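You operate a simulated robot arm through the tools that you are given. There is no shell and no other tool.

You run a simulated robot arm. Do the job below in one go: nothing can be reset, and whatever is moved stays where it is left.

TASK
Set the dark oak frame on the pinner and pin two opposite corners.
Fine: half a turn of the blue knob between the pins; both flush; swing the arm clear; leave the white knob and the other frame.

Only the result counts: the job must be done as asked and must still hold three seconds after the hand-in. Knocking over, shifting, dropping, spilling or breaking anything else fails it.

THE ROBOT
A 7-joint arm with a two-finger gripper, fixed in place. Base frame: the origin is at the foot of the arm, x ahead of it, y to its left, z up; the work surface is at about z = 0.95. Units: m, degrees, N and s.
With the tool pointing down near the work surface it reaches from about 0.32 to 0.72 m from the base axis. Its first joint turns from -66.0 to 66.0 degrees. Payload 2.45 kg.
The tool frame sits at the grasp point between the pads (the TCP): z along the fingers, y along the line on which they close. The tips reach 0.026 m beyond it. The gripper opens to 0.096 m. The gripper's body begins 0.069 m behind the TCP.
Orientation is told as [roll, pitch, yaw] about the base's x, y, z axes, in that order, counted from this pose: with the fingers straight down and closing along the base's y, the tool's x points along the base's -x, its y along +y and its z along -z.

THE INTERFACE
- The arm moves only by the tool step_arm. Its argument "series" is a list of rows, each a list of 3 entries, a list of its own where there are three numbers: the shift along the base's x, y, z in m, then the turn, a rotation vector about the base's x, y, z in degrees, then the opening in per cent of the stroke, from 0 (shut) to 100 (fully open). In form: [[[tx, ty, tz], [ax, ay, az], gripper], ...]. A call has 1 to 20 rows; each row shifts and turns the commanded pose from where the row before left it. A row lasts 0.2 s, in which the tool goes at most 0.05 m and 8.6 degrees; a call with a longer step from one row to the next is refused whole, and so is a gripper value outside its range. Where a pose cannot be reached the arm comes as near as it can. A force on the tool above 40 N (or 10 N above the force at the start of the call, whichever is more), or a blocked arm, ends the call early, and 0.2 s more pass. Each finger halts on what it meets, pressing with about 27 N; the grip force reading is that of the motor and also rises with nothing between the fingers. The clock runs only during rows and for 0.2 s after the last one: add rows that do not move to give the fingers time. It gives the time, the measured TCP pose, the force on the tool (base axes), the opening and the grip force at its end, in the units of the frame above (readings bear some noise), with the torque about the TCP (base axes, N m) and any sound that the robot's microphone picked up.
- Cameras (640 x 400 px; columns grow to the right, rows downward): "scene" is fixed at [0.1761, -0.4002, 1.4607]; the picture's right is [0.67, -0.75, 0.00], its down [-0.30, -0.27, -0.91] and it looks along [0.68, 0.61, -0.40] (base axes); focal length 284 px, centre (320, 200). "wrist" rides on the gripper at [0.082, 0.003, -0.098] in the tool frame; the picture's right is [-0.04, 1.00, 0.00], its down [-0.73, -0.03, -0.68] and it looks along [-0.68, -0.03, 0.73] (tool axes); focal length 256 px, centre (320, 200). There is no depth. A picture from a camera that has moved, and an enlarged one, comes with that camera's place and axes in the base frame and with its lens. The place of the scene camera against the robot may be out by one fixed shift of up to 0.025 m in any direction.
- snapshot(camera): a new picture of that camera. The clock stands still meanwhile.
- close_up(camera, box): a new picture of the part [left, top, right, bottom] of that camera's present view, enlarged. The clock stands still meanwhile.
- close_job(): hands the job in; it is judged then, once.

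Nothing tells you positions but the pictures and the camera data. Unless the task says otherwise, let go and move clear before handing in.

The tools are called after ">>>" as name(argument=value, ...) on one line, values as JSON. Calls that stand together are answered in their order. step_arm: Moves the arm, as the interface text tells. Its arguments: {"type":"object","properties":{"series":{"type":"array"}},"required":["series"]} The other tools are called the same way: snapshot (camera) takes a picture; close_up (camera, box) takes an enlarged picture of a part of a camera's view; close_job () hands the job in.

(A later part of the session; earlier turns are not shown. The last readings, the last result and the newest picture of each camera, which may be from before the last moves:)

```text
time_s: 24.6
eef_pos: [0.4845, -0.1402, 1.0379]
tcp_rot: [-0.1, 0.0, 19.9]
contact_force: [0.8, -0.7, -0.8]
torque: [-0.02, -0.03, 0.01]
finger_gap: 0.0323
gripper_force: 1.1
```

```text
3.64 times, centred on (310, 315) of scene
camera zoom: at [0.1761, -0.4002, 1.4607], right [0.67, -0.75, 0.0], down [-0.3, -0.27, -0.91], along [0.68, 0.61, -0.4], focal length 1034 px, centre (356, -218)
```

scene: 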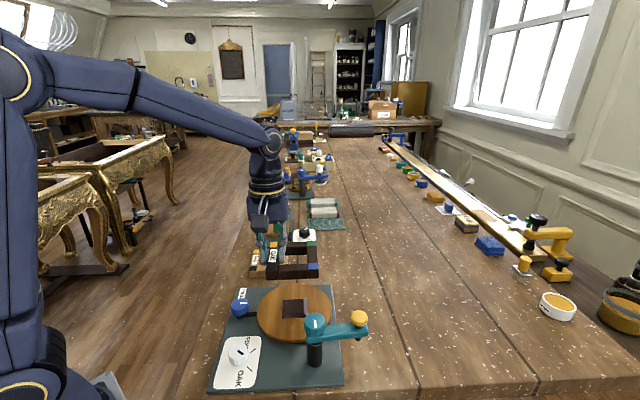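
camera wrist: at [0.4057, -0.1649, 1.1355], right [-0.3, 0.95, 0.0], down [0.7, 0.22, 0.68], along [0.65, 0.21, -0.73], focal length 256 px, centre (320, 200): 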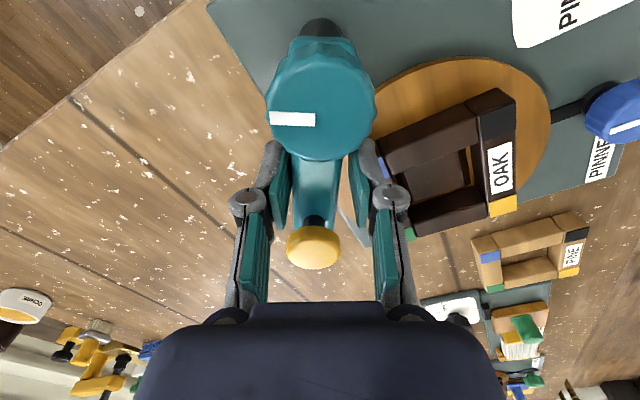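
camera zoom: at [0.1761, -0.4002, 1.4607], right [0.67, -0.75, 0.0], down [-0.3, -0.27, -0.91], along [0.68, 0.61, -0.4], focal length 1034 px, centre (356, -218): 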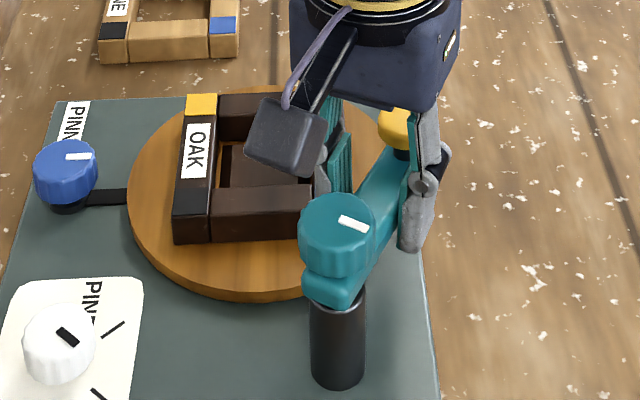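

The arm is now near the frame with no contact. I continue to about 39° and look.

>>> step_arm(series=[[[-0.0019, 0.00433, 0], [0, 0, 6], 33], [[-0.00234, 0.00411, 0], [0, 0, 6], 33], [[-0.00276, 0.00384, 0], [0, 0, 6], 33], [[0, 0, 0], [0, 0, 0], 33]])

>>> snapshot(camera="wrist")

>>> close_up(camera="scene", box=[240, 260, 380, 370])

```text
time_s: 25.6
eef_pos: [0.478, -0.1257, 1.0364]
tcp_rot: [0.0, -0.1, 37.9]
contact_force: [0.3, -0.6, 0.2]
torque: [-0.03, -0.03, -0.02]
finger_gap: 0.032
gripper_force: 0.1
```

```text
taken
camera wrist: at [0.4101, -0.1753, 1.1349], right [-0.58, 0.81, 0.0], down [0.6, 0.43, 0.68], along [0.55, 0.4, -0.73], focal length 256 px, centre (320, 200)
```

wrist: 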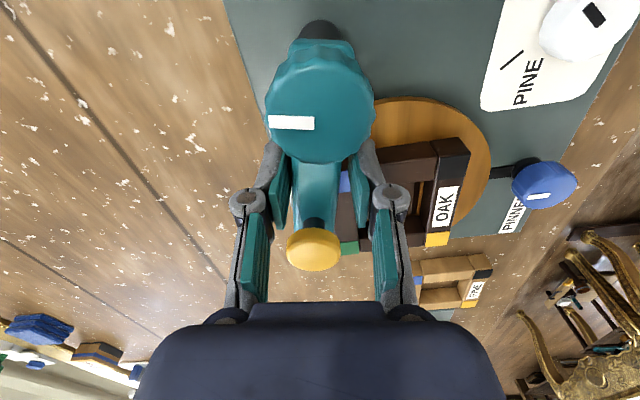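

```text
3.64 times, centred on (310, 315) of scene
camera zoom: at [0.1761, -0.4002, 1.4607], right [0.67, -0.75, 0.0], down [-0.3, -0.27, -0.91], along [0.68, 0.61, -0.4], focal length 1034 px, centre (356, -218)
```

zoom: 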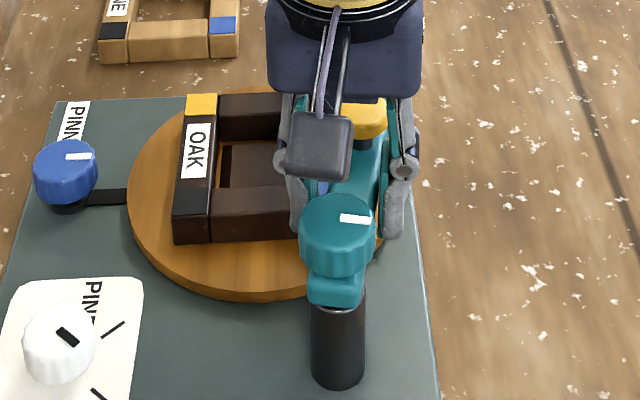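

The arm trails the fingers by a few degrees and is at about 33°; the plunger needs about 46° to stand over the blue corner. I go on in small steps.

>>> step_arm(series=[[[-0.00158, 0.00176, 0], [0, 0, 3], 33], [[-0.00158, 0.00176, 0], [0, 0, 3], 33], [[-0.00175, 0.0016, 0], [0, 0, 3], 33], [[0, 0, 0], [0, 0, 0], 33]])

>>> snapshot(camera="wrist")

>>> close_up(camera="scene", box=[270, 270, 370, 350])

```text
time_s: 26.6
eef_pos: [0.4723, -0.1203, 1.0367]
tcp_rot: [0.0, -0.1, 46.9]
contact_force: [-0.2, 1.2, 0.6]
torque: [-0.01, 0.03, -0.02]
finger_gap: 0.0317
gripper_force: 0.1
```

```text
taken
camera wrist: at [0.4134, -0.1798, 1.1348], right [-0.7, 0.71, 0.0], down [0.52, 0.52, 0.68], along [0.48, 0.48, -0.73], focal length 256 px, centre (320, 200)
```

wrist: 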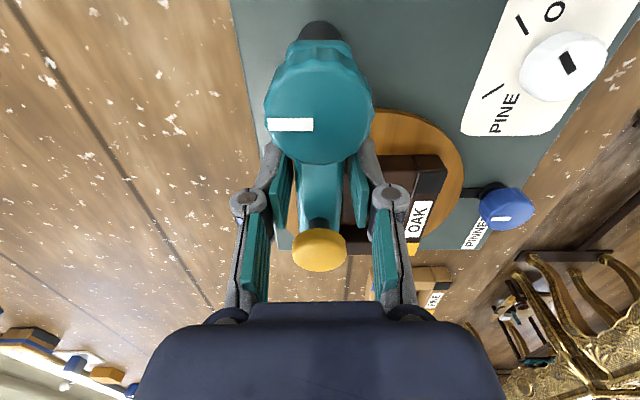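

```text
5.00 times, centred on (320, 310) of scene
camera zoom: at [0.1761, -0.4002, 1.4607], right [0.67, -0.75, 0.0], down [-0.3, -0.27, -0.91], along [0.68, 0.61, -0.4], focal length 1422 px, centre (320, -350)
```

zoom: 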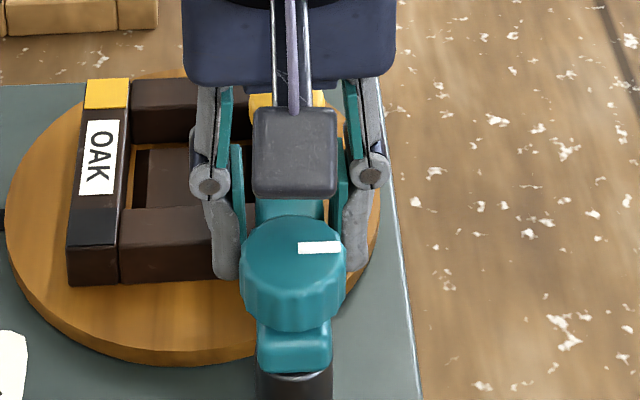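

The arm now points at about 45° with the yellow knob near (0.499, -0.096), right over the blue corner, and seems to have settled there. I open the fingers and rise to verify.

>>> step_arm(series=[[[0, 0, 0], [0, 0, 0], 48], [[0, 0, 0], [0, 0, 0], 48], [[0, 0, 0.03], [0, 0, 0], 48], [[0, 0, 0.03], [0, 0, 0], 48], [[0, 0, 0.04], [0, 0, 0], 60], [[0, 0, 0.03], [0, 0, 0], 60], [[0, 0, 0], [0, 0, 0], 60]])

>>> snapshot(camera="wrist")

>>> close_up(camera="scene", box=[230, 270, 370, 380])

```text
time_s: 28.2
eef_pos: [0.4716, -0.1205, 1.1708]
tcp_rot: [0.0, 0.0, 46.8]
contact_force: [-0.8, 1.0, -0.3]
torque: [-0.01, -0.01, 0.05]
finger_gap: 0.0578
gripper_force: 0.1
```

```text
taken
camera wrist: at [0.4126, -0.1804, 1.2674], right [-0.7, 0.71, 0.0], down [0.52, 0.51, 0.68], along [0.48, 0.48, -0.73], focal length 256 px, centre (320, 200)
```

wrist: 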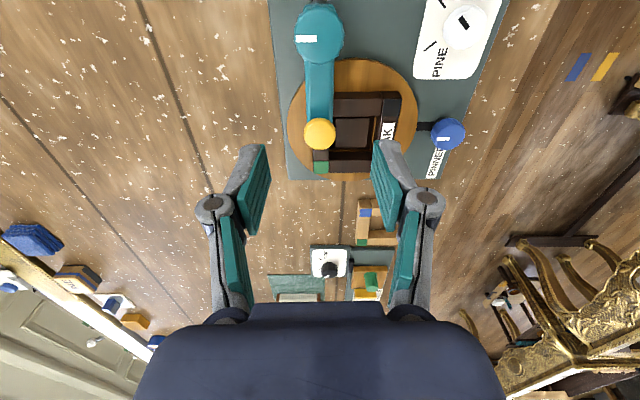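

```text
3.64 times, centred on (300, 325) of scene
camera zoom: at [0.176, -0.4002, 1.4607], right [0.67, -0.75, 0.0], down [-0.3, -0.27, -0.91], along [0.68, 0.61, -0.4], focal length 1034 px, centre (393, -254)
```

zoom: 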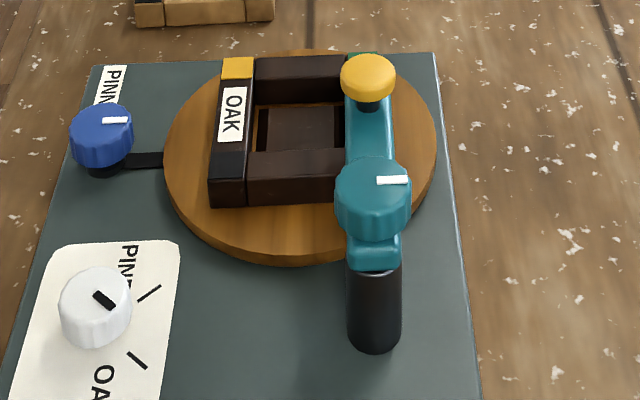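

The plunger stands over the blue corner. I close the fingers and move above the yellow knob to press it.

>>> step_arm(series=[[[0.0131, 0.0121, 0], [0, 0, 0], 0], [[0.0131, 0.0121, 0], [0, 0, 0], 0], [[0, 0, -0.03], [0, 0, 0], 0], [[0, 0, -0.025], [0, 0, 0], 0], [[0, 0, -0.01], [0, 0, 0], 0], [[0, 0, 0], [0, 0, 0], 0], [[0, 0, 0], [0, 0, 0], 0]])

>>> snapshot(camera="wrist")

>>> close_up(camera="scene", box=[240, 240, 380, 350])

```text
time_s: 29.8
eef_pos: [0.4996, -0.0969, 1.102]
tcp_rot: [0.0, 0.0, 46.8]
contact_force: [0.4, 0.7, -0.8]
torque: [0.0, -0.02, 0.02]
finger_gap: 0.0003
gripper_force: 27.3
```

```text
taken
camera wrist: at [0.4401, -0.1562, 1.1998], right [-0.7, 0.71, 0.0], down [0.52, 0.51, 0.68], along [0.48, 0.48, -0.73], focal length 256 px, centre (320, 200)
```

wrist: 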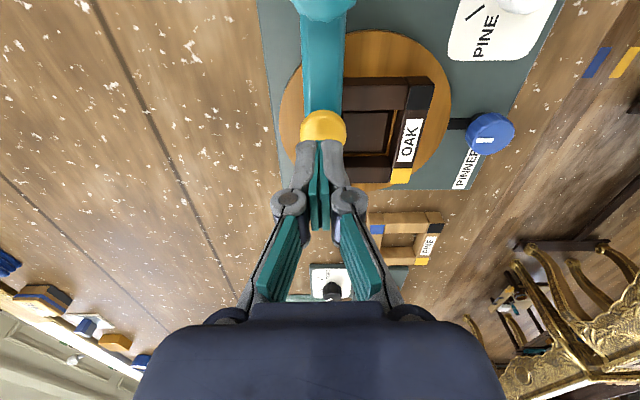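

```text
3.64 times, centred on (310, 295) of scene
camera zoom: at [0.1761, -0.4002, 1.4607], right [0.67, -0.75, 0.0], down [-0.3, -0.27, -0.91], along [0.68, 0.61, -0.4], focal length 1034 px, centre (356, -146)
```

zoom: 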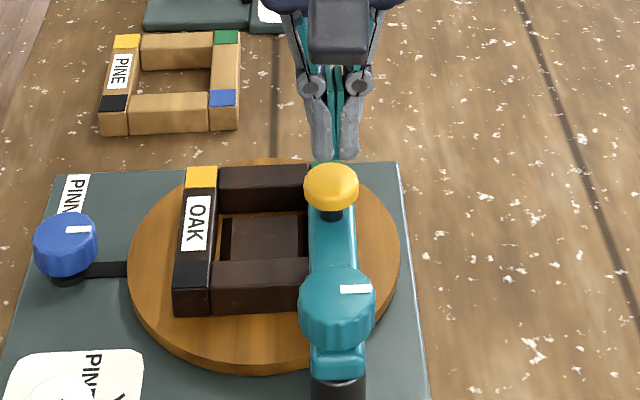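

The fingertips are over the yellow knob, about 2 mm off centre. I correct this and lower gently until they touch.

>>> step_arm(series=[[[-0.002, 0.001, -0.004], [0, 0, 0], 0], [[0, 0, -0.004], [0, 0, 0], 0], [[0, 0, -0.003], [0, 0, 0], 0], [[0, 0, -0.002], [0, 0, 0], 0], [[0, 0, 0], [0, 0, 0], 0]])

>>> close_up(camera="scene", box=[270, 260, 370, 340])

>>> close_up(camera="wrist", box=[250, 80, 400, 200])

```text
time_s: 31.0
eef_pos: [0.4972, -0.0951, 1.0893]
tcp_rot: [0.1, 0.0, 46.9]
contact_force: [0.0, -0.2, 0.1]
torque: [0.01, -0.02, 0.0]
finger_gap: 0.0001
gripper_force: 26.8
```

```text
5.00 times, centred on (320, 300) of scene
camera zoom: at [0.1761, -0.4002, 1.4607], right [0.67, -0.75, 0.0], down [-0.3, -0.27, -0.91], along [0.68, 0.61, -0.4], focal length 1422 px, centre (320, -300)
```

zoom: 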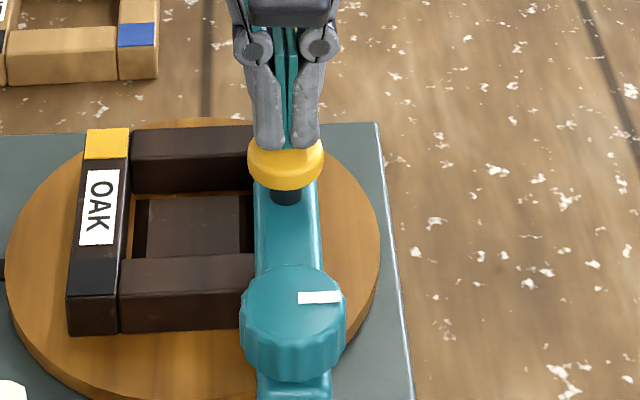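

```text
3.33 times, centred on (325, 140) of wrist
camera zoom: at [0.4388, -0.1549, 1.1864], right [-0.7, 0.71, 0.0], down [0.52, 0.51, 0.68], along [0.48, 0.48, -0.73], focal length 853 px, centre (303, 400)
```

zoom: 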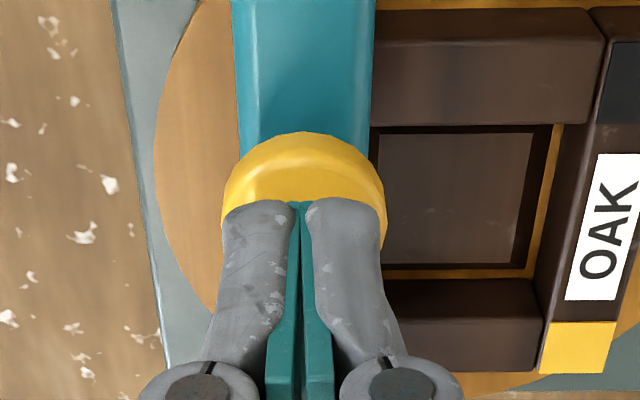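

The fingertips are centred on the yellow knob and almost touching. I press down in small steps and watch the force and sounds.

>>> step_arm(series=[[[0, 0, -0.002], [0, 0, 0], 0], [[0, 0, -0.002], [0, 0, 0], 0], [[0, 0, 0], [0, 0, 0], 0]])

>>> step_arm(series=[[[0, 0, -0.002], [0, 0, 0], 0], [[0, 0, -0.002], [0, 0, 0], 0], [[0, 0, 0], [0, 0, 0], 0]])

```text
time_s: 31.8
eef_pos: [0.4968, -0.096, 1.0848]
tcp_rot: [0.0, 0.1, 46.7]
contact_force: [1.0, -0.3, -0.2]
torque: [-0.01, 0.01, -0.04]
finger_gap: 0.0
gripper_force: 27.2
```

```text
time_s: 32.6
eef_pos: [0.498, -0.096, 1.0813]
tcp_rot: [0.0, 0.0, 46.7]
contact_force: [1.1, -0.6, 1.2]
torque: [-0.02, -0.05, 0.0]
finger_gap: 0.0061
gripper_force: 27.9
```

The finger gap rose to 6 mm as the tips met the knob, which I did not expect. I look before pressing further.

>>> close_up(camera="scene", box=[270, 260, 370, 340])

>>> close_up(camera="wrist", box=[250, 80, 400, 200])

```text
5.00 times, centred on (320, 300) of scene
camera zoom: at [0.176, -0.4002, 1.4607], right [0.67, -0.75, 0.0], down [-0.3, -0.27, -0.91], along [0.68, 0.61, -0.4], focal length 1422 px, centre (320, -300)
```

zoom: 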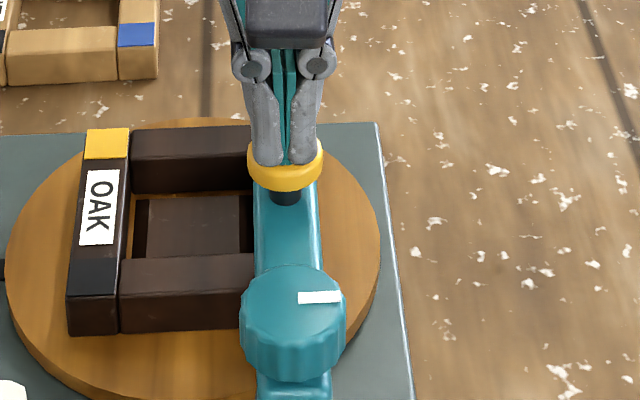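

```text
3.33 times, centred on (325, 140) of wrist
camera zoom: at [0.4379, -0.1545, 1.1788], right [-0.7, 0.71, 0.0], down [0.52, 0.52, 0.68], along [0.48, 0.48, -0.73], focal length 853 px, centre (303, 400)
```

zoom: 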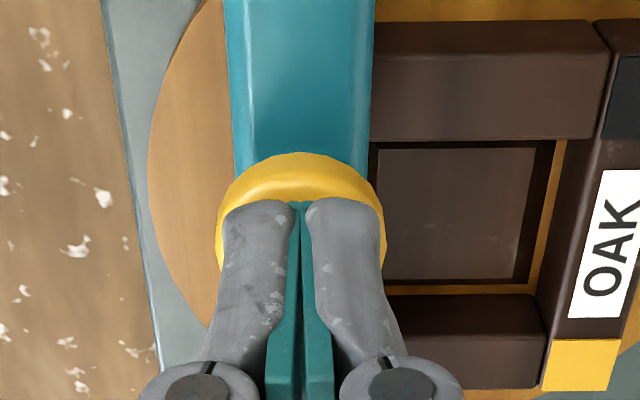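

I take a fresh reading without moving.

>>> step_arm(series=[[[0, 0, 0], [0, 0, 0], 0]])

```text
time_s: 33.0
eef_pos: [0.4973, -0.0951, 1.0815]
tcp_rot: [0.0, 0.1, 46.9]
contact_force: [0.4, -0.5, 0.3]
torque: [-0.05, 0.02, -0.01]
finger_gap: 0.0059
gripper_force: 28.7
```

Something holds the fingertips 6 mm apart on the dome. I back off a few millimetres and check whether the gap closes again.

>>> step_arm(series=[[[0, 0, 0.004], [0, 0, 0], 0], [[0, 0, 0.004], [0, 0, 0], 0], [[0, 0, 0], [0, 0, 0], 0]])

>>> close_up(camera="scene", box=[290, 270, 350, 320])

```text
time_s: 33.8
eef_pos: [0.4965, -0.0947, 1.0903]
tcp_rot: [0.1, 0.0, 46.8]
contact_force: [0.3, 0.7, -0.7]
torque: [0.0, 0.0, -0.02]
finger_gap: 0.0001
gripper_force: 28.4
```

```text
8.00 times, centred on (320, 295) of scene
camera zoom: at [0.1761, -0.4002, 1.4607], right [0.67, -0.75, 0.0], down [-0.3, -0.27, -0.91], along [0.68, 0.61, -0.4], focal length 2276 px, centre (320, -560)
```

zoom: 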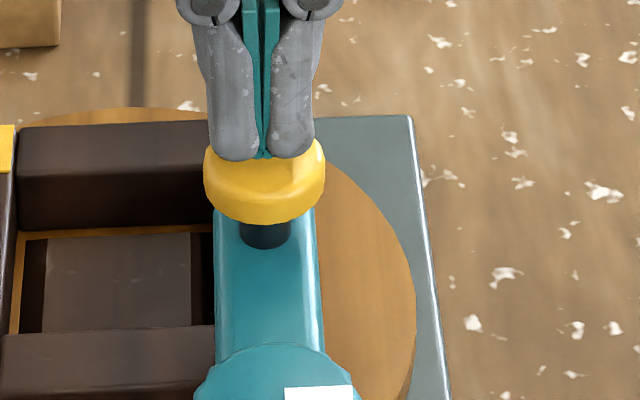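

The gap closed again on backing off: the jointed fingertips just fold when pushed end-on, so pushing with closed tips is poor. I'll instead grip the yellow knob by its sides, fingers straddling the arm, and push it down.

>>> step_arm(series=[[[0, 0, 0.015], [0, 0, 0], 48], [[0, 0, 0], [0, 0, 0], 48], [[0, 0, 0], [0, 0, 0], 48], [[0, 0, 0], [0, 0, 0], 48]])

>>> close_up(camera="wrist", box=[230, 80, 410, 230])

>>> close_up(camera="scene", box=[270, 260, 370, 340])

```text
time_s: 34.8
eef_pos: [0.495, -0.096, 1.1046]
tcp_rot: [0.0, 0.0, 46.8]
contact_force: [0.2, 0.2, 0.6]
torque: [0.01, 0.05, 0.03]
finger_gap: 0.0458
gripper_force: 0.0
```

```text
2.67 times, centred on (320, 155) of wrist
camera zoom: at [0.437, -0.1548, 1.2015], right [-0.7, 0.71, 0.0], down [0.52, 0.51, 0.68], along [0.48, 0.48, -0.73], focal length 683 px, centre (320, 320)
```

zoom: 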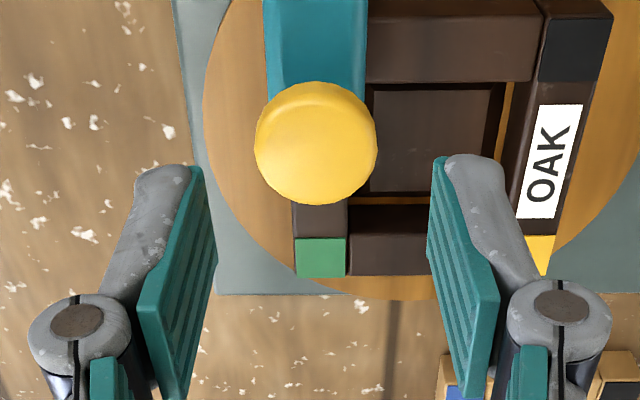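

```text
5.00 times, centred on (320, 300) of scene
camera zoom: at [0.1761, -0.4002, 1.4607], right [0.67, -0.75, 0.0], down [-0.3, -0.27, -0.91], along [0.68, 0.61, -0.4], focal length 1422 px, centre (320, -300)
```

zoom: 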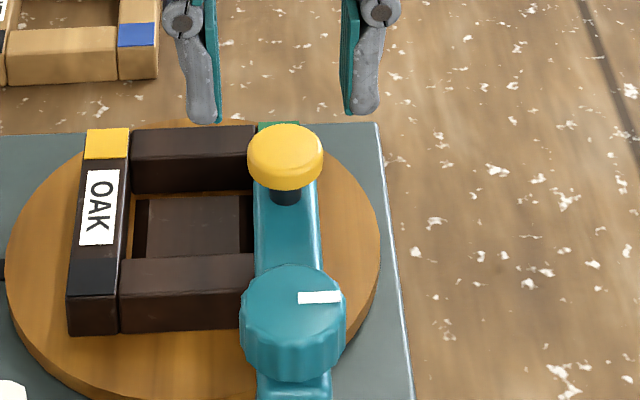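

The open fingers are centred on the yellow knob (about 0.030 m wide). I lower them around it and close.

>>> step_arm(series=[[[0.0007, -0.0007, -0.02], [0, 0, 0], 48], [[0, 0, -0.02], [0, 0, 0], 48], [[0, 0, -0.0187], [0, 0, 0], 48], [[0, 0, 0], [0, 0, 0], 48]])

>>> snapshot(camera="wrist")

>>> close_up(camera="scene", box=[270, 260, 370, 340])

```text
time_s: 35.8
eef_pos: [0.4979, -0.0951, 1.0458]
tcp_rot: [0.0, -0.1, 46.9]
contact_force: [-0.1, -0.8, 0.6]
torque: [0.0, 0.0, 0.02]
finger_gap: 0.0462
gripper_force: 0.0
```

```text
taken
camera wrist: at [0.4382, -0.1546, 1.1429], right [-0.7, 0.71, 0.0], down [0.52, 0.51, 0.68], along [0.48, 0.48, -0.73], focal length 256 px, centre (320, 200)
```

wrist: 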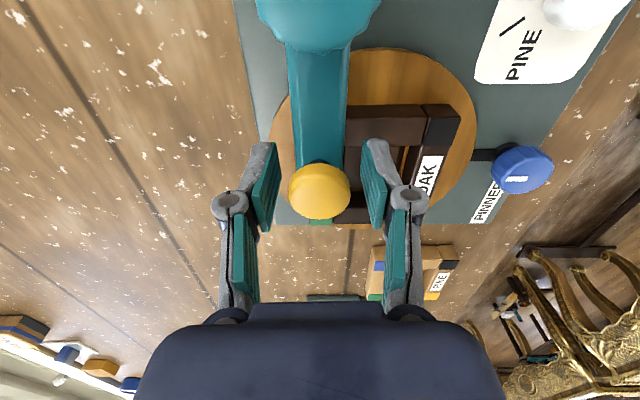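

```text
5.00 times, centred on (320, 300) of scene
camera zoom: at [0.1761, -0.4002, 1.4607], right [0.67, -0.75, 0.0], down [-0.3, -0.27, -0.91], along [0.68, 0.61, -0.4], focal length 1422 px, centre (320, -300)
```

zoom: 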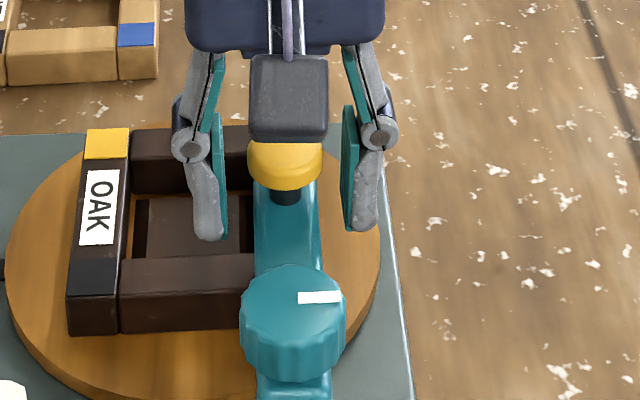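

The fingers straddle the knob and the arm cleanly. I close on the knob.

>>> step_arm(series=[[[0, 0, 0], [0, 0, 0], 34], [[0, 0, 0], [0, 0, 0], 20], [[0, 0, 0], [0, 0, 0], 0], [[0, 0, 0], [0, 0, 0], 0]])

>>> snapshot(camera="wrist")

>>> close_up(camera="scene", box=[270, 260, 370, 340])

```text
time_s: 36.8
eef_pos: [0.4966, -0.0958, 1.046]
tcp_rot: [0.0, -0.1, 46.8]
contact_force: [0.8, -0.2, -0.7]
torque: [-0.06, -0.02, 0.03]
finger_gap: 0.027
gripper_force: 44.9
```

```text
taken
camera wrist: at [0.4383, -0.1547, 1.1432], right [-0.7, 0.71, 0.0], down [0.52, 0.52, 0.68], along [0.48, 0.48, -0.73], focal length 256 px, centre (320, 200)
```

wrist: 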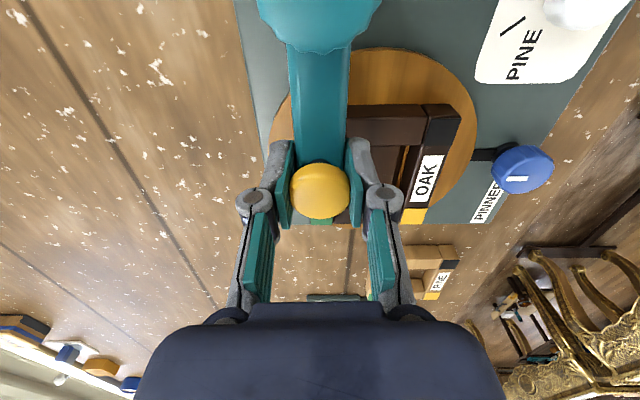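

```text
5.00 times, centred on (320, 300) of scene
camera zoom: at [0.1761, -0.4002, 1.4607], right [0.67, -0.75, 0.0], down [-0.3, -0.27, -0.91], along [0.68, 0.61, -0.4], focal length 1422 px, centre (320, -300)
```

zoom: 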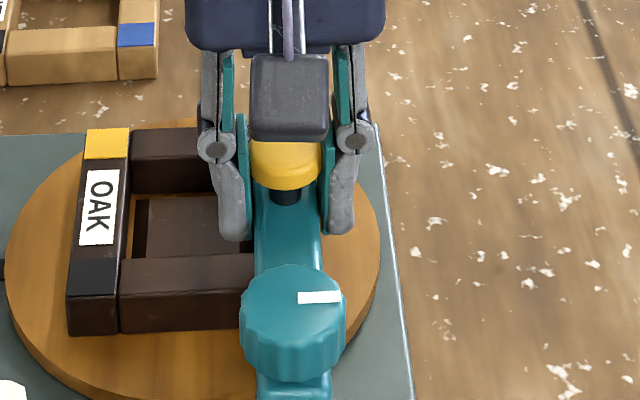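

The grip closed at 0.027 m. I push down in small steps and watch for force and sound.

>>> step_arm(series=[[[0, 0, -0.002], [0, 0, 0], 0], [[0, 0, -0.002], [0, 0, 0], 0], [[0, 0, 0], [0, 0, 0], 0]])

>>> close_up(camera="scene", box=[270, 260, 370, 340])

```text
time_s: 37.6
eef_pos: [0.4983, -0.0952, 1.0417]
tcp_rot: [0.0, 0.0, 46.8]
contact_force: [-4.4, 2.2, 5.8]
torque: [0.05, -0.02, -0.32]
finger_gap: 0.0267
gripper_force: 45.1
```

```text
5.00 times, centred on (320, 300) of scene
camera zoom: at [0.1758, -0.4001, 1.4608], right [0.67, -0.75, 0.0], down [-0.3, -0.27, -0.91], along [0.68, 0.61, -0.4], focal length 1422 px, centre (320, -300)
```

zoom: 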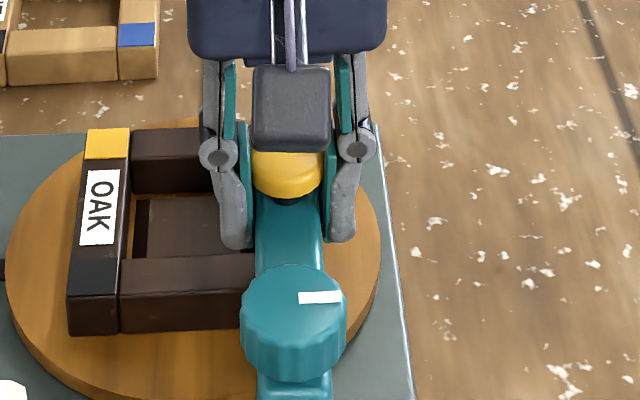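

The yellow knob is moving down with the grip, force about 6 N. I keep pressing.

>>> step_arm(series=[[[0, 0, -0.002], [0, 0, 0], 0], [[0, 0, -0.001], [0, 0, 0], 0], [[0, 0, 0], [0, 0, 0], 0]])

>>> close_up(camera="scene", box=[270, 260, 370, 340])

```text
time_s: 38.4
eef_pos: [0.4983, -0.097, 1.0393]
tcp_rot: [0.0, -0.1, 46.9]
contact_force: [-0.2, 4.3, 6.9]
torque: [0.06, -0.04, -0.24]
finger_gap: 0.0269
gripper_force: 45.1
```

```text
5.00 times, centred on (320, 300) of scene
camera zoom: at [0.1759, -0.4, 1.4608], right [0.67, -0.75, 0.0], down [-0.3, -0.27, -0.91], along [0.68, 0.61, -0.4], focal length 1422 px, centre (320, -300)
```

zoom: 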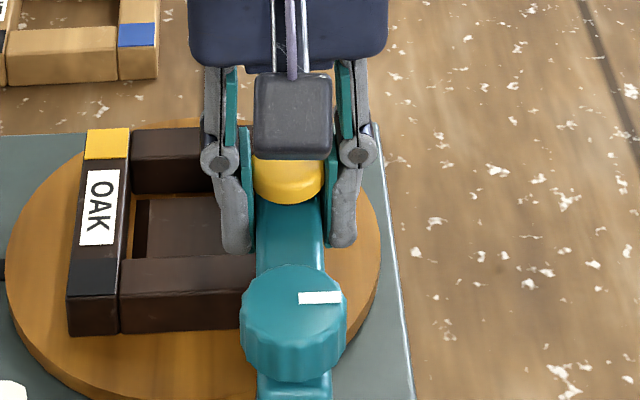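

The knob is nearly down to the arm. I continue in 1 mm steps.

>>> step_arm(series=[[[0, 0, -0.001], [0, 0, 0], 0], [[0, 0, -0.001], [0, 0, 0], 0], [[0, 0, 0], [0, 0, 0], 0]])

>>> step_arm(series=[[[0, 0, -0.001], [0, 0, 0], 0], [[0, 0, -0.001], [0, 0, 0], 0], [[0, 0, 0], [0, 0, 0], 0]])

>>> close_up(camera="scene", box=[270, 260, 370, 340])

```text
time_s: 39.2
eef_pos: [0.4978, -0.0958, 1.0372]
tcp_rot: [-0.1, -0.2, 46.9]
contact_force: [5.7, 3.6, 5.0]
torque: [0.07, -0.1, 0.14]
finger_gap: 0.0268
gripper_force: 44.5
heard: click
```

```text
time_s: 40.0
eef_pos: [0.4981, -0.0957, 1.0368]
tcp_rot: [0.0, 0.0, 46.7]
contact_force: [0.3, 3.4, 19.5]
torque: [0.02, 0.13, -0.07]
finger_gap: 0.0268
gripper_force: 45.2
```

```text
5.00 times, centred on (320, 300) of scene
camera zoom: at [0.1758, -0.4, 1.4608], right [0.67, -0.75, 0.0], down [-0.3, -0.27, -0.91], along [0.68, 0.61, -0.4], focal length 1422 px, centre (320, -300)
```

zoom: 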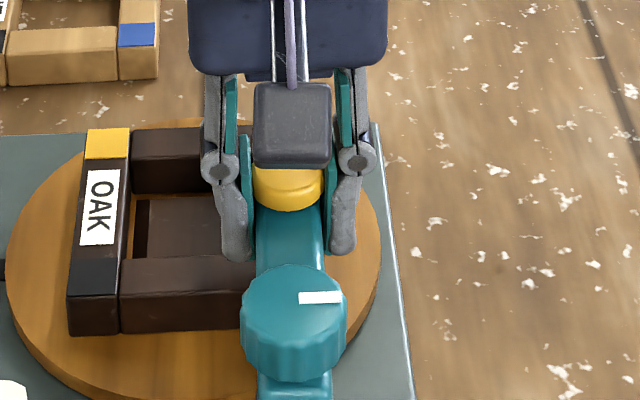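

A click came and the knob then met its stop at about 20 N, so the first pin was driven. I bring the knob back up with the grip, let go and look at the pin.

>>> step_arm(series=[[[0, 0, 0.003], [0, 0, 0], 0], [[0, 0, 0.004], [0, 0, 0], 0], [[0, 0, 0.0043], [0, 0, 0], 0], [[0, 0, 0], [0, 0, 0], 0], [[0, 0, 0], [0, 0, 0], 40], [[0, 0, 0], [0, 0, 0], 48], [[0, 0, 0], [0, 0, 0], 48]])

>>> close_up(camera="scene", box=[270, 260, 370, 340])

>>> snapshot(camera="wrist")

```text
time_s: 41.6
eef_pos: [0.4982, -0.0969, 1.0466]
tcp_rot: [0.0, -0.1, 46.8]
contact_force: [0.7, -0.8, -0.6]
torque: [-0.02, 0.01, -0.01]
finger_gap: 0.0463
gripper_force: 0.0
```

```text
5.00 times, centred on (320, 300) of scene
camera zoom: at [0.1761, -0.4002, 1.4607], right [0.67, -0.75, 0.0], down [-0.3, -0.27, -0.91], along [0.68, 0.61, -0.4], focal length 1422 px, centre (320, -300)
```

zoom: 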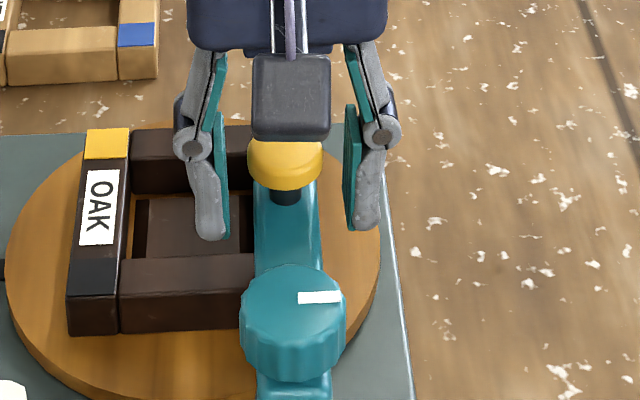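

```text
taken
camera wrist: at [0.4385, -0.1554, 1.1436], right [-0.7, 0.71, 0.0], down [0.52, 0.51, 0.68], along [0.48, 0.48, -0.73], focal length 256 px, centre (320, 200)
```

wrist: 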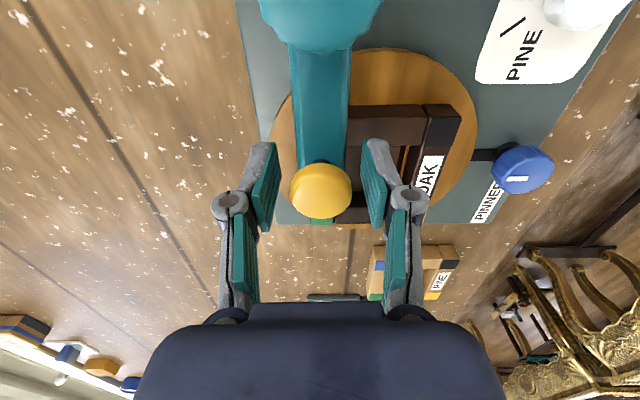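

The knob sprang back up. Before turning anything I want to see whether the blue corner's pin is flush, so I rise and look at it from the side of the arm.

>>> step_arm(series=[[[0, 0, 0.03], [0, 0, 0], 48], [[0, 0, 0.04], [0, 0, 0], 48], [[0, 0, 0.02], [0, 0, 0], 60], [[-0.0063, 0.0062, 0], [0, 0, -8.14], 100], [[-0.0063, 0.0062, 0], [0, 0, -8.14], 100], [[-0.0063, 0.0062, 0], [0, 0, -8.14], 100], [[-0.0063, 0.0062, 0], [0, 0, -8.14], 100], [[-0.0063, 0.0062, 0], [0, 0, -8.14], 100], [[-0.0063, 0.0062, 0], [0, 0, -8.14], 100], [[-0.0063, 0.0062, 0], [0, 0, -8.14], 100], [[-0.0063, 0.0062, 0], [0, 0, -8.14], 100], [[-0.0063, 0.0062, 0], [0, 0, -8.14], 100], [[-0.0063, 0.0062, 0], [0, 0, -8.14], 100], [[-0.0063, 0.0062, 0], [0, 0, -8.14], 100], [[0, 0, 0], [0, 0, 0], 100]])

>>> snapshot(camera="wrist")

>>> close_up(camera="scene", box=[230, 270, 370, 380])

```text
time_s: 44.8
eef_pos: [0.4297, -0.0271, 1.137]
tcp_rot: [0.1, -0.1, -42.8]
contact_force: [0.3, 0.8, -0.8]
torque: [0.0, -0.02, -0.02]
finger_gap: 0.0961
gripper_force: 0.0
```

```text
taken
camera wrist: at [0.3705, 0.0284, 1.234], right [0.71, 0.71, 0.0], down [0.52, -0.52, 0.68], along [0.48, -0.48, -0.73], focal length 256 px, centre (320, 200)
```

wrist: 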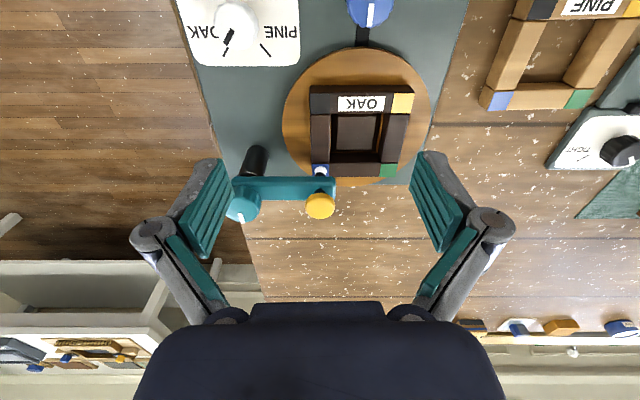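

```text
3.64 times, centred on (300, 325) of scene
camera zoom: at [0.176, -0.4002, 1.4607], right [0.67, -0.75, 0.0], down [-0.3, -0.27, -0.91], along [0.68, 0.61, -0.4], focal length 1034 px, centre (393, -254)
```

zoom: 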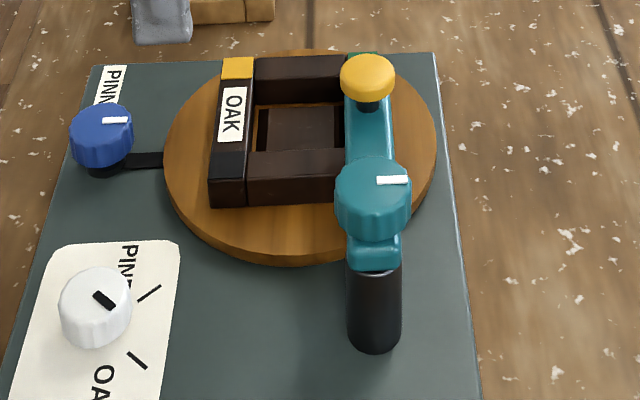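

>>> close_up(camera="wrist", box=[280, 140, 360, 200])

>>> close_up(camera="wrist", box=[270, 0, 450, 120])

```text
6.67 times, centred on (320, 170) of wrist
camera zoom: at [0.3705, 0.0284, 1.234], right [0.71, 0.71, 0.0], down [0.52, -0.52, 0.68], along [0.48, -0.48, -0.73], focal length 1707 px, centre (320, 400)
```

zoom: 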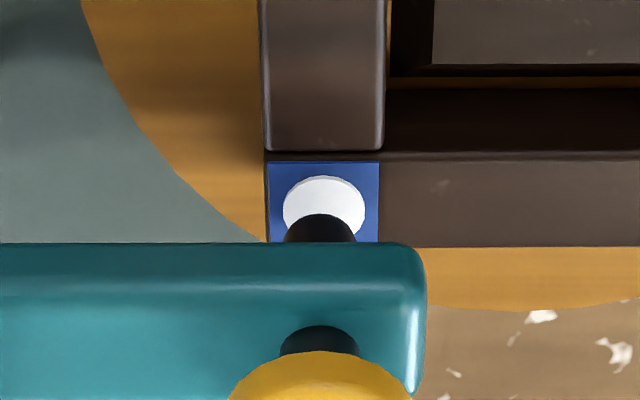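

```text
3.33 times, centred on (360, 60) of wrist
camera zoom: at [0.3705, 0.0284, 1.234], right [0.71, 0.71, 0.0], down [0.52, -0.52, 0.68], along [0.48, -0.48, -0.73], focal length 853 px, centre (187, 667)
```

zoom: 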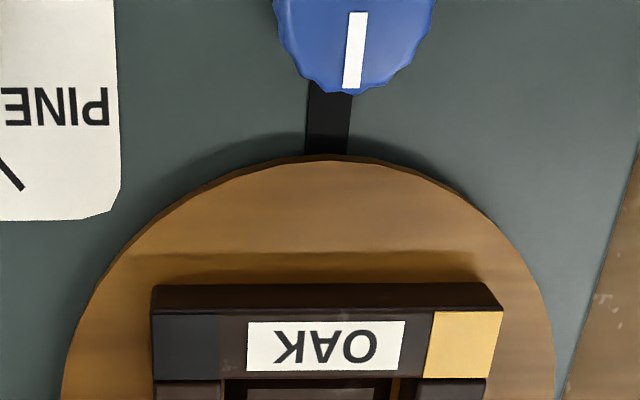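

The first pin shows as a white disc centred on the blue patch, under the plunger. I enlarge it to judge whether it's flush.

>>> close_up(camera="wrist", box=[308, 160, 336, 178])

```text
16.00 times, centred on (322, 169) of wrist
camera zoom: at [0.3705, 0.0284, 1.234], right [0.71, 0.71, 0.0], down [0.52, -0.52, 0.68], along [0.48, -0.48, -0.73], focal length 4096 px, centre (288, 696)
```

zoom: 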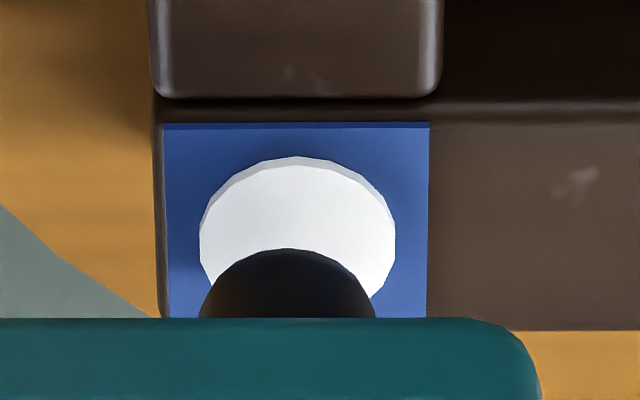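

The pin head is a thin disc seated on the blue corner, and it looks flush. Next comes the blue drive knob near (0.4115, 0.041), with its mark pointing toward the turntable; I move above it.

>>> step_arm(series=[[[-0.0085, 0.0345, 0], [0, 0, -1], 70], [[-0.0085, 0.0345, 0], [0, 0, -1.3], 70], [[0, 0, -0.02], [0, 0, 0], 70], [[0, 0, 0], [0, 0, 0], 70]])

>>> snapshot(camera="wrist")

>>> close_up(camera="wrist", box=[230, 20, 410, 150])

>>> close_up(camera="scene", box=[210, 230, 350, 340])

```text
time_s: 45.8
eef_pos: [0.4104, 0.0434, 1.1156]
tcp_rot: [0.0, 0.0, -45.0]
contact_force: [0.0, 0.3, 0.5]
torque: [0.0, 0.02, 0.01]
finger_gap: 0.067
gripper_force: 0.1
```

```text
taken
camera wrist: at [0.355, 0.1018, 1.2133], right [0.74, 0.68, 0.0], down [0.5, -0.54, 0.68], along [0.46, -0.5, -0.73], focal length 256 px, centre (320, 200)
```

wrist: 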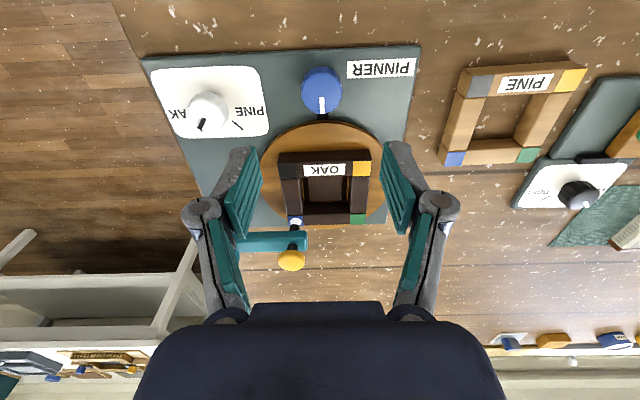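

```text
3.08 times, centred on (320, 85) of wrist
camera zoom: at [0.355, 0.1018, 1.2133], right [0.74, 0.68, 0.0], down [0.5, -0.54, 0.68], along [0.46, -0.5, -0.73], focal length 788 px, centre (320, 554)
```

zoom: 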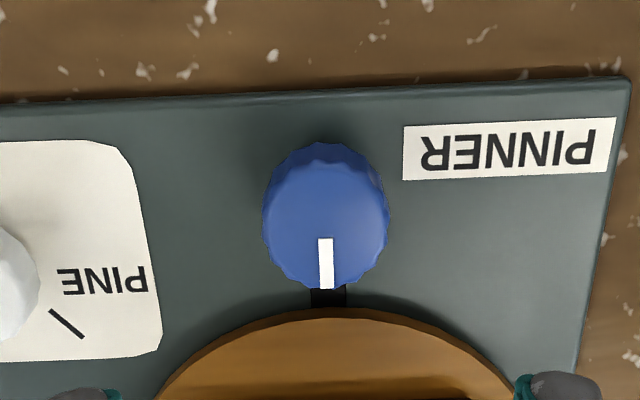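

```text
3.64 times, centred on (280, 285) of scene
camera zoom: at [0.1761, -0.4002, 1.4607], right [0.67, -0.75, 0.0], down [-0.3, -0.27, -0.91], along [0.68, 0.61, -0.4], focal length 1034 px, centre (466, -109)
```

zoom: 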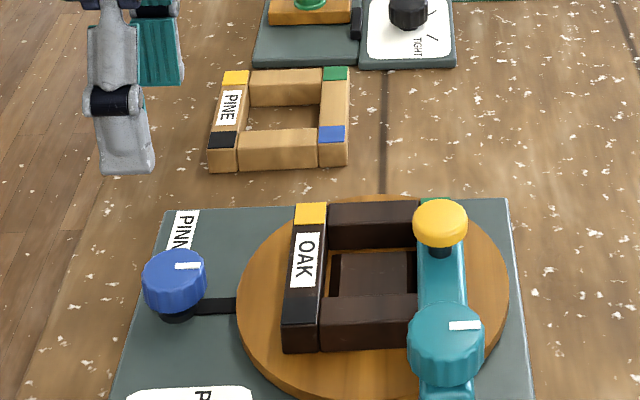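

The blue knob is almost directly under the gripper. I lower to mid height and measure again.

>>> step_arm(series=[[[0.0015, 0, -0.03], [0, 0, 0], 70], [[0, 0, -0.03], [0, 0, 0], 70], [[0, 0, 0], [0, 0, 0], 70]])

>>> snapshot(camera="wrist")

>>> close_up(camera="scene", box=[210, 240, 330, 340])

```text
time_s: 46.6
eef_pos: [0.4121, 0.0435, 1.0571]
tcp_rot: [0.0, 0.0, -45.1]
contact_force: [0.7, 0.1, -0.4]
torque: [0.01, -0.02, -0.02]
finger_gap: 0.0672
gripper_force: 0.1
```

```text
taken
camera wrist: at [0.3559, 0.101, 1.1546], right [0.73, 0.68, 0.0], down [0.5, -0.54, 0.68], along [0.46, -0.5, -0.73], focal length 256 px, centre (320, 200)
```

wrist: 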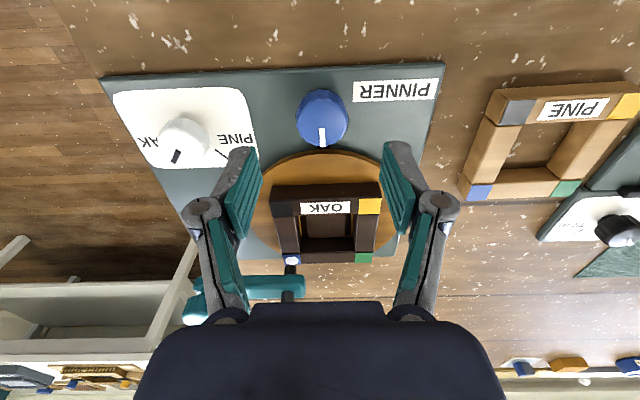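

```text
4.00 times, centred on (270, 290) of scene
camera zoom: at [0.1761, -0.4002, 1.4607], right [0.67, -0.75, 0.0], down [-0.3, -0.27, -0.91], along [0.68, 0.61, -0.4], focal length 1138 px, centre (520, -160)
```

zoom: 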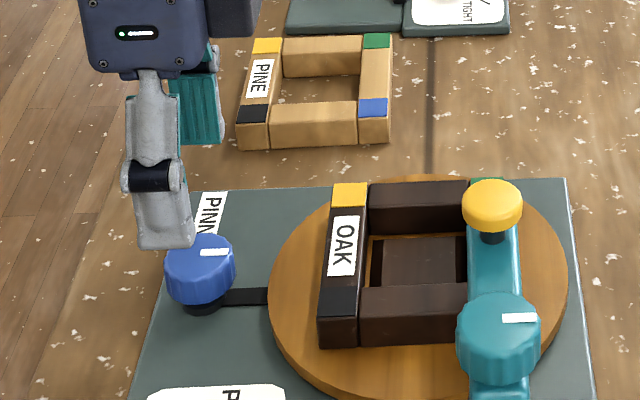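

The knob is centred between the fingers to about a millimetre. I lower the fingers around it, keeping the tips above the board and shaft.

>>> step_arm(series=[[[0, 0.001, -0.02], [0, 0, 0], 62], [[0, 0, -0.02], [0, 0, 0], 62], [[0, 0, -0.0143], [0, 0, 0], 62], [[0, 0, 0], [0, 0, 0], 62]])

>>> snapshot(camera="wrist")

>>> close_up(camera="scene", box=[210, 240, 330, 340])

```text
time_s: 47.6
eef_pos: [0.4122, 0.0439, 1.0028]
tcp_rot: [0.0, -0.1, -45.0]
contact_force: [0.2, 0.7, -0.4]
torque: [-0.01, 0.01, 0.04]
finger_gap: 0.0595
gripper_force: 0.1
```

```text
taken
camera wrist: at [0.3559, 0.1012, 1.099], right [0.73, 0.68, 0.0], down [0.5, -0.54, 0.68], along [0.46, -0.5, -0.73], focal length 256 px, centre (320, 200)
```

wrist: 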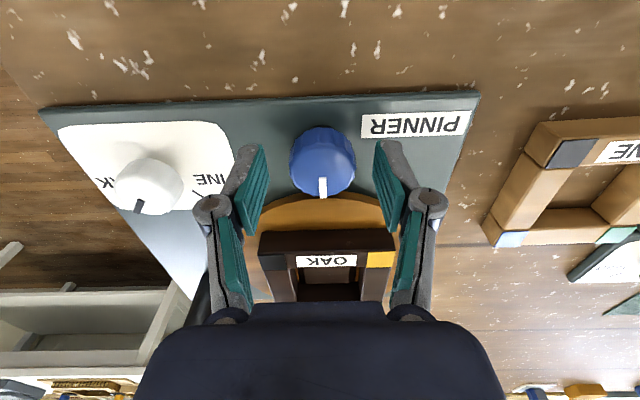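

```text
4.00 times, centred on (270, 290) of scene
camera zoom: at [0.1761, -0.4002, 1.4607], right [0.67, -0.75, 0.0], down [-0.3, -0.27, -0.91], along [0.68, 0.61, -0.4], focal length 1138 px, centre (520, -160)
```

zoom: 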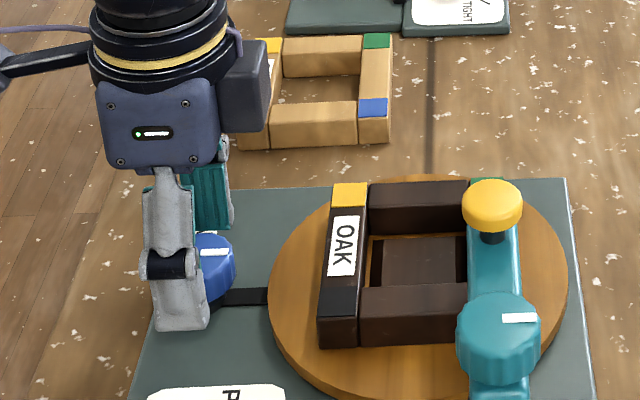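

The knob is well placed between the fingers. I settle 3 mm lower and close on it.

>>> step_arm(series=[[[0.0007, -0.0007, -0.003], [0, 0, 0], 62], [[0, 0, 0], [0, 0, 0], 48], [[0, 0, 0], [0, 0, 0], 30], [[0, 0, 0], [0, 0, 0], 0], [[0, 0, 0], [0, 0, 0], 0]])

>>> snapshot(camera="wrist")

>>> close_up(camera="scene", box=[210, 240, 330, 340])

```text
time_s: 48.8
eef_pos: [0.4131, 0.0437, 0.9998]
tcp_rot: [0.1, -0.1, -45.0]
contact_force: [9.7, 11.9, -4.9]
torque: [0.39, -0.26, -0.03]
finger_gap: 0.0354
gripper_force: 44.5
```

```text
taken
camera wrist: at [0.3574, 0.1008, 1.0962], right [0.73, 0.68, 0.0], down [0.5, -0.54, 0.68], along [0.46, -0.5, -0.73], focal length 256 px, centre (320, 200)
```

wrist: 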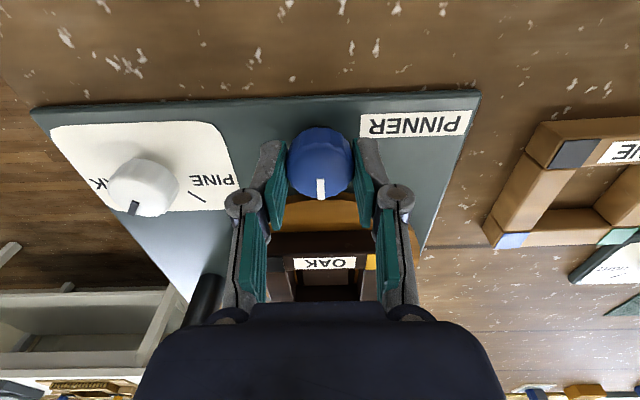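

```text
4.00 times, centred on (270, 290) of scene
camera zoom: at [0.1764, -0.3998, 1.4608], right [0.67, -0.75, 0.0], down [-0.3, -0.27, -0.91], along [0.68, 0.61, -0.41], focal length 1138 px, centre (520, -160)
```

zoom: 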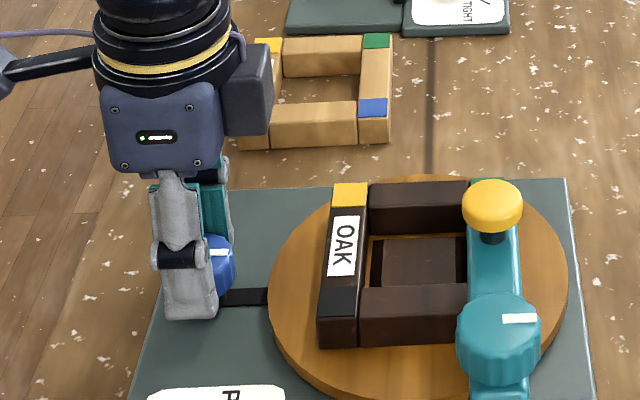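

The grip holds the knob (0.035 m), but a 15 N side force shows I'm about a millimetre off its axis. I shift to relieve it.

>>> step_arm(series=[[[0.0009, 0.0008, 0], [0, 0, 0], 0], [[0, 0, 0], [0, 0, 0], 0]])

```text
time_s: 49.4
eef_pos: [0.414, 0.043, 0.9997]
tcp_rot: [-0.1, -0.1, -44.9]
contact_force: [5.9, 7.0, -8.5]
torque: [-0.3, -0.8, -0.03]
finger_gap: 0.0355
gripper_force: 45.1
```

Still some side and downward pull. I ease a bit further the same way.

>>> step_arm(series=[[[0.0009, 0.0008, -0.001], [0, 0, 0], 0], [[0, 0, 0], [0, 0, 0], 0]])

```text
time_s: 50.0
eef_pos: [0.4138, 0.0423, 0.9992]
tcp_rot: [-0.1, 0.0, -45.1]
contact_force: [-12.0, -2.8, 39.0]
torque: [-0.06, 0.35, 0.0]
finger_gap: 0.0355
gripper_force: 44.5
```

The grip is stiff, so tiny offsets give large forces. I back off by fractions of a millimetre.

>>> step_arm(series=[[[-0.0007, -0.0002, 0.0008], [0, 0, 0], 0], [[0, 0, 0], [0, 0, 0], 0]])

```text
time_s: 50.6
eef_pos: [0.4142, 0.043, 0.9987]
tcp_rot: [0.0, 0.0, -45.0]
contact_force: [-3.1, -5.0, 16.4]
torque: [-0.09, 0.13, 0.03]
finger_gap: 0.0354
gripper_force: 44.8
```

Forces are small enough now. I start turning the knob slowly, counter-clockwise, and watch the turntable.

>>> step_arm(series=[[[0, 0, 0.0004], [0, 0, 3], 0], [[0, 0, 0], [0, 0, 4], 0], [[0, 0, 0], [0, 0, 4], 0], [[0, 0, 0], [0, 0, 4], 0], [[0, 0, 0], [0, 0, 0], 0]])

>>> snapshot(camera="wrist")

>>> close_up(camera="scene", box=[210, 240, 350, 350])

```text
time_s: 51.8
eef_pos: [0.4148, 0.0429, 0.9974]
tcp_rot: [-0.1, 0.1, -29.8]
contact_force: [-3.8, 1.5, -16.6]
torque: [-0.1, -0.54, 0.0]
finger_gap: 0.0355
gripper_force: 44.8
```

```text
taken
camera wrist: at [0.3446, 0.0846, 1.0961], right [0.53, 0.85, 0.0], down [0.62, -0.39, 0.68], along [0.57, -0.36, -0.74], focal length 256 px, centre (320, 200)
```

wrist: 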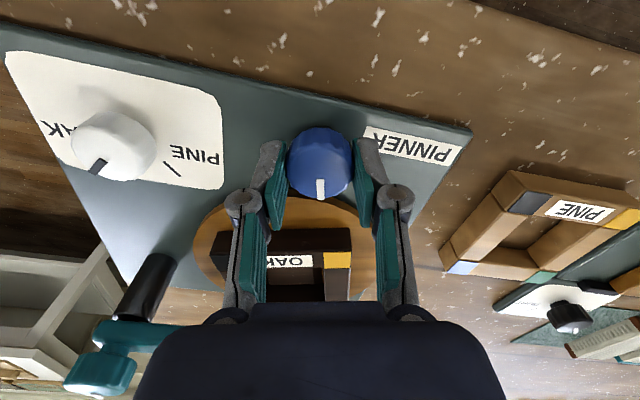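

```text
3.64 times, centred on (280, 295) of scene
camera zoom: at [0.1762, -0.4001, 1.4608], right [0.67, -0.75, 0.0], down [-0.3, -0.27, -0.91], along [0.68, 0.61, -0.4], focal length 1034 px, centre (466, -146)
```

zoom: 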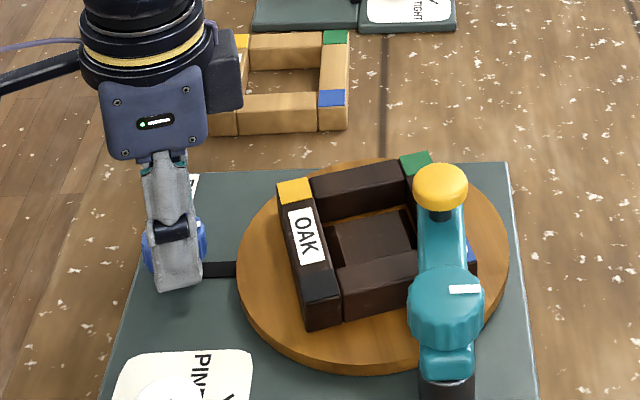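

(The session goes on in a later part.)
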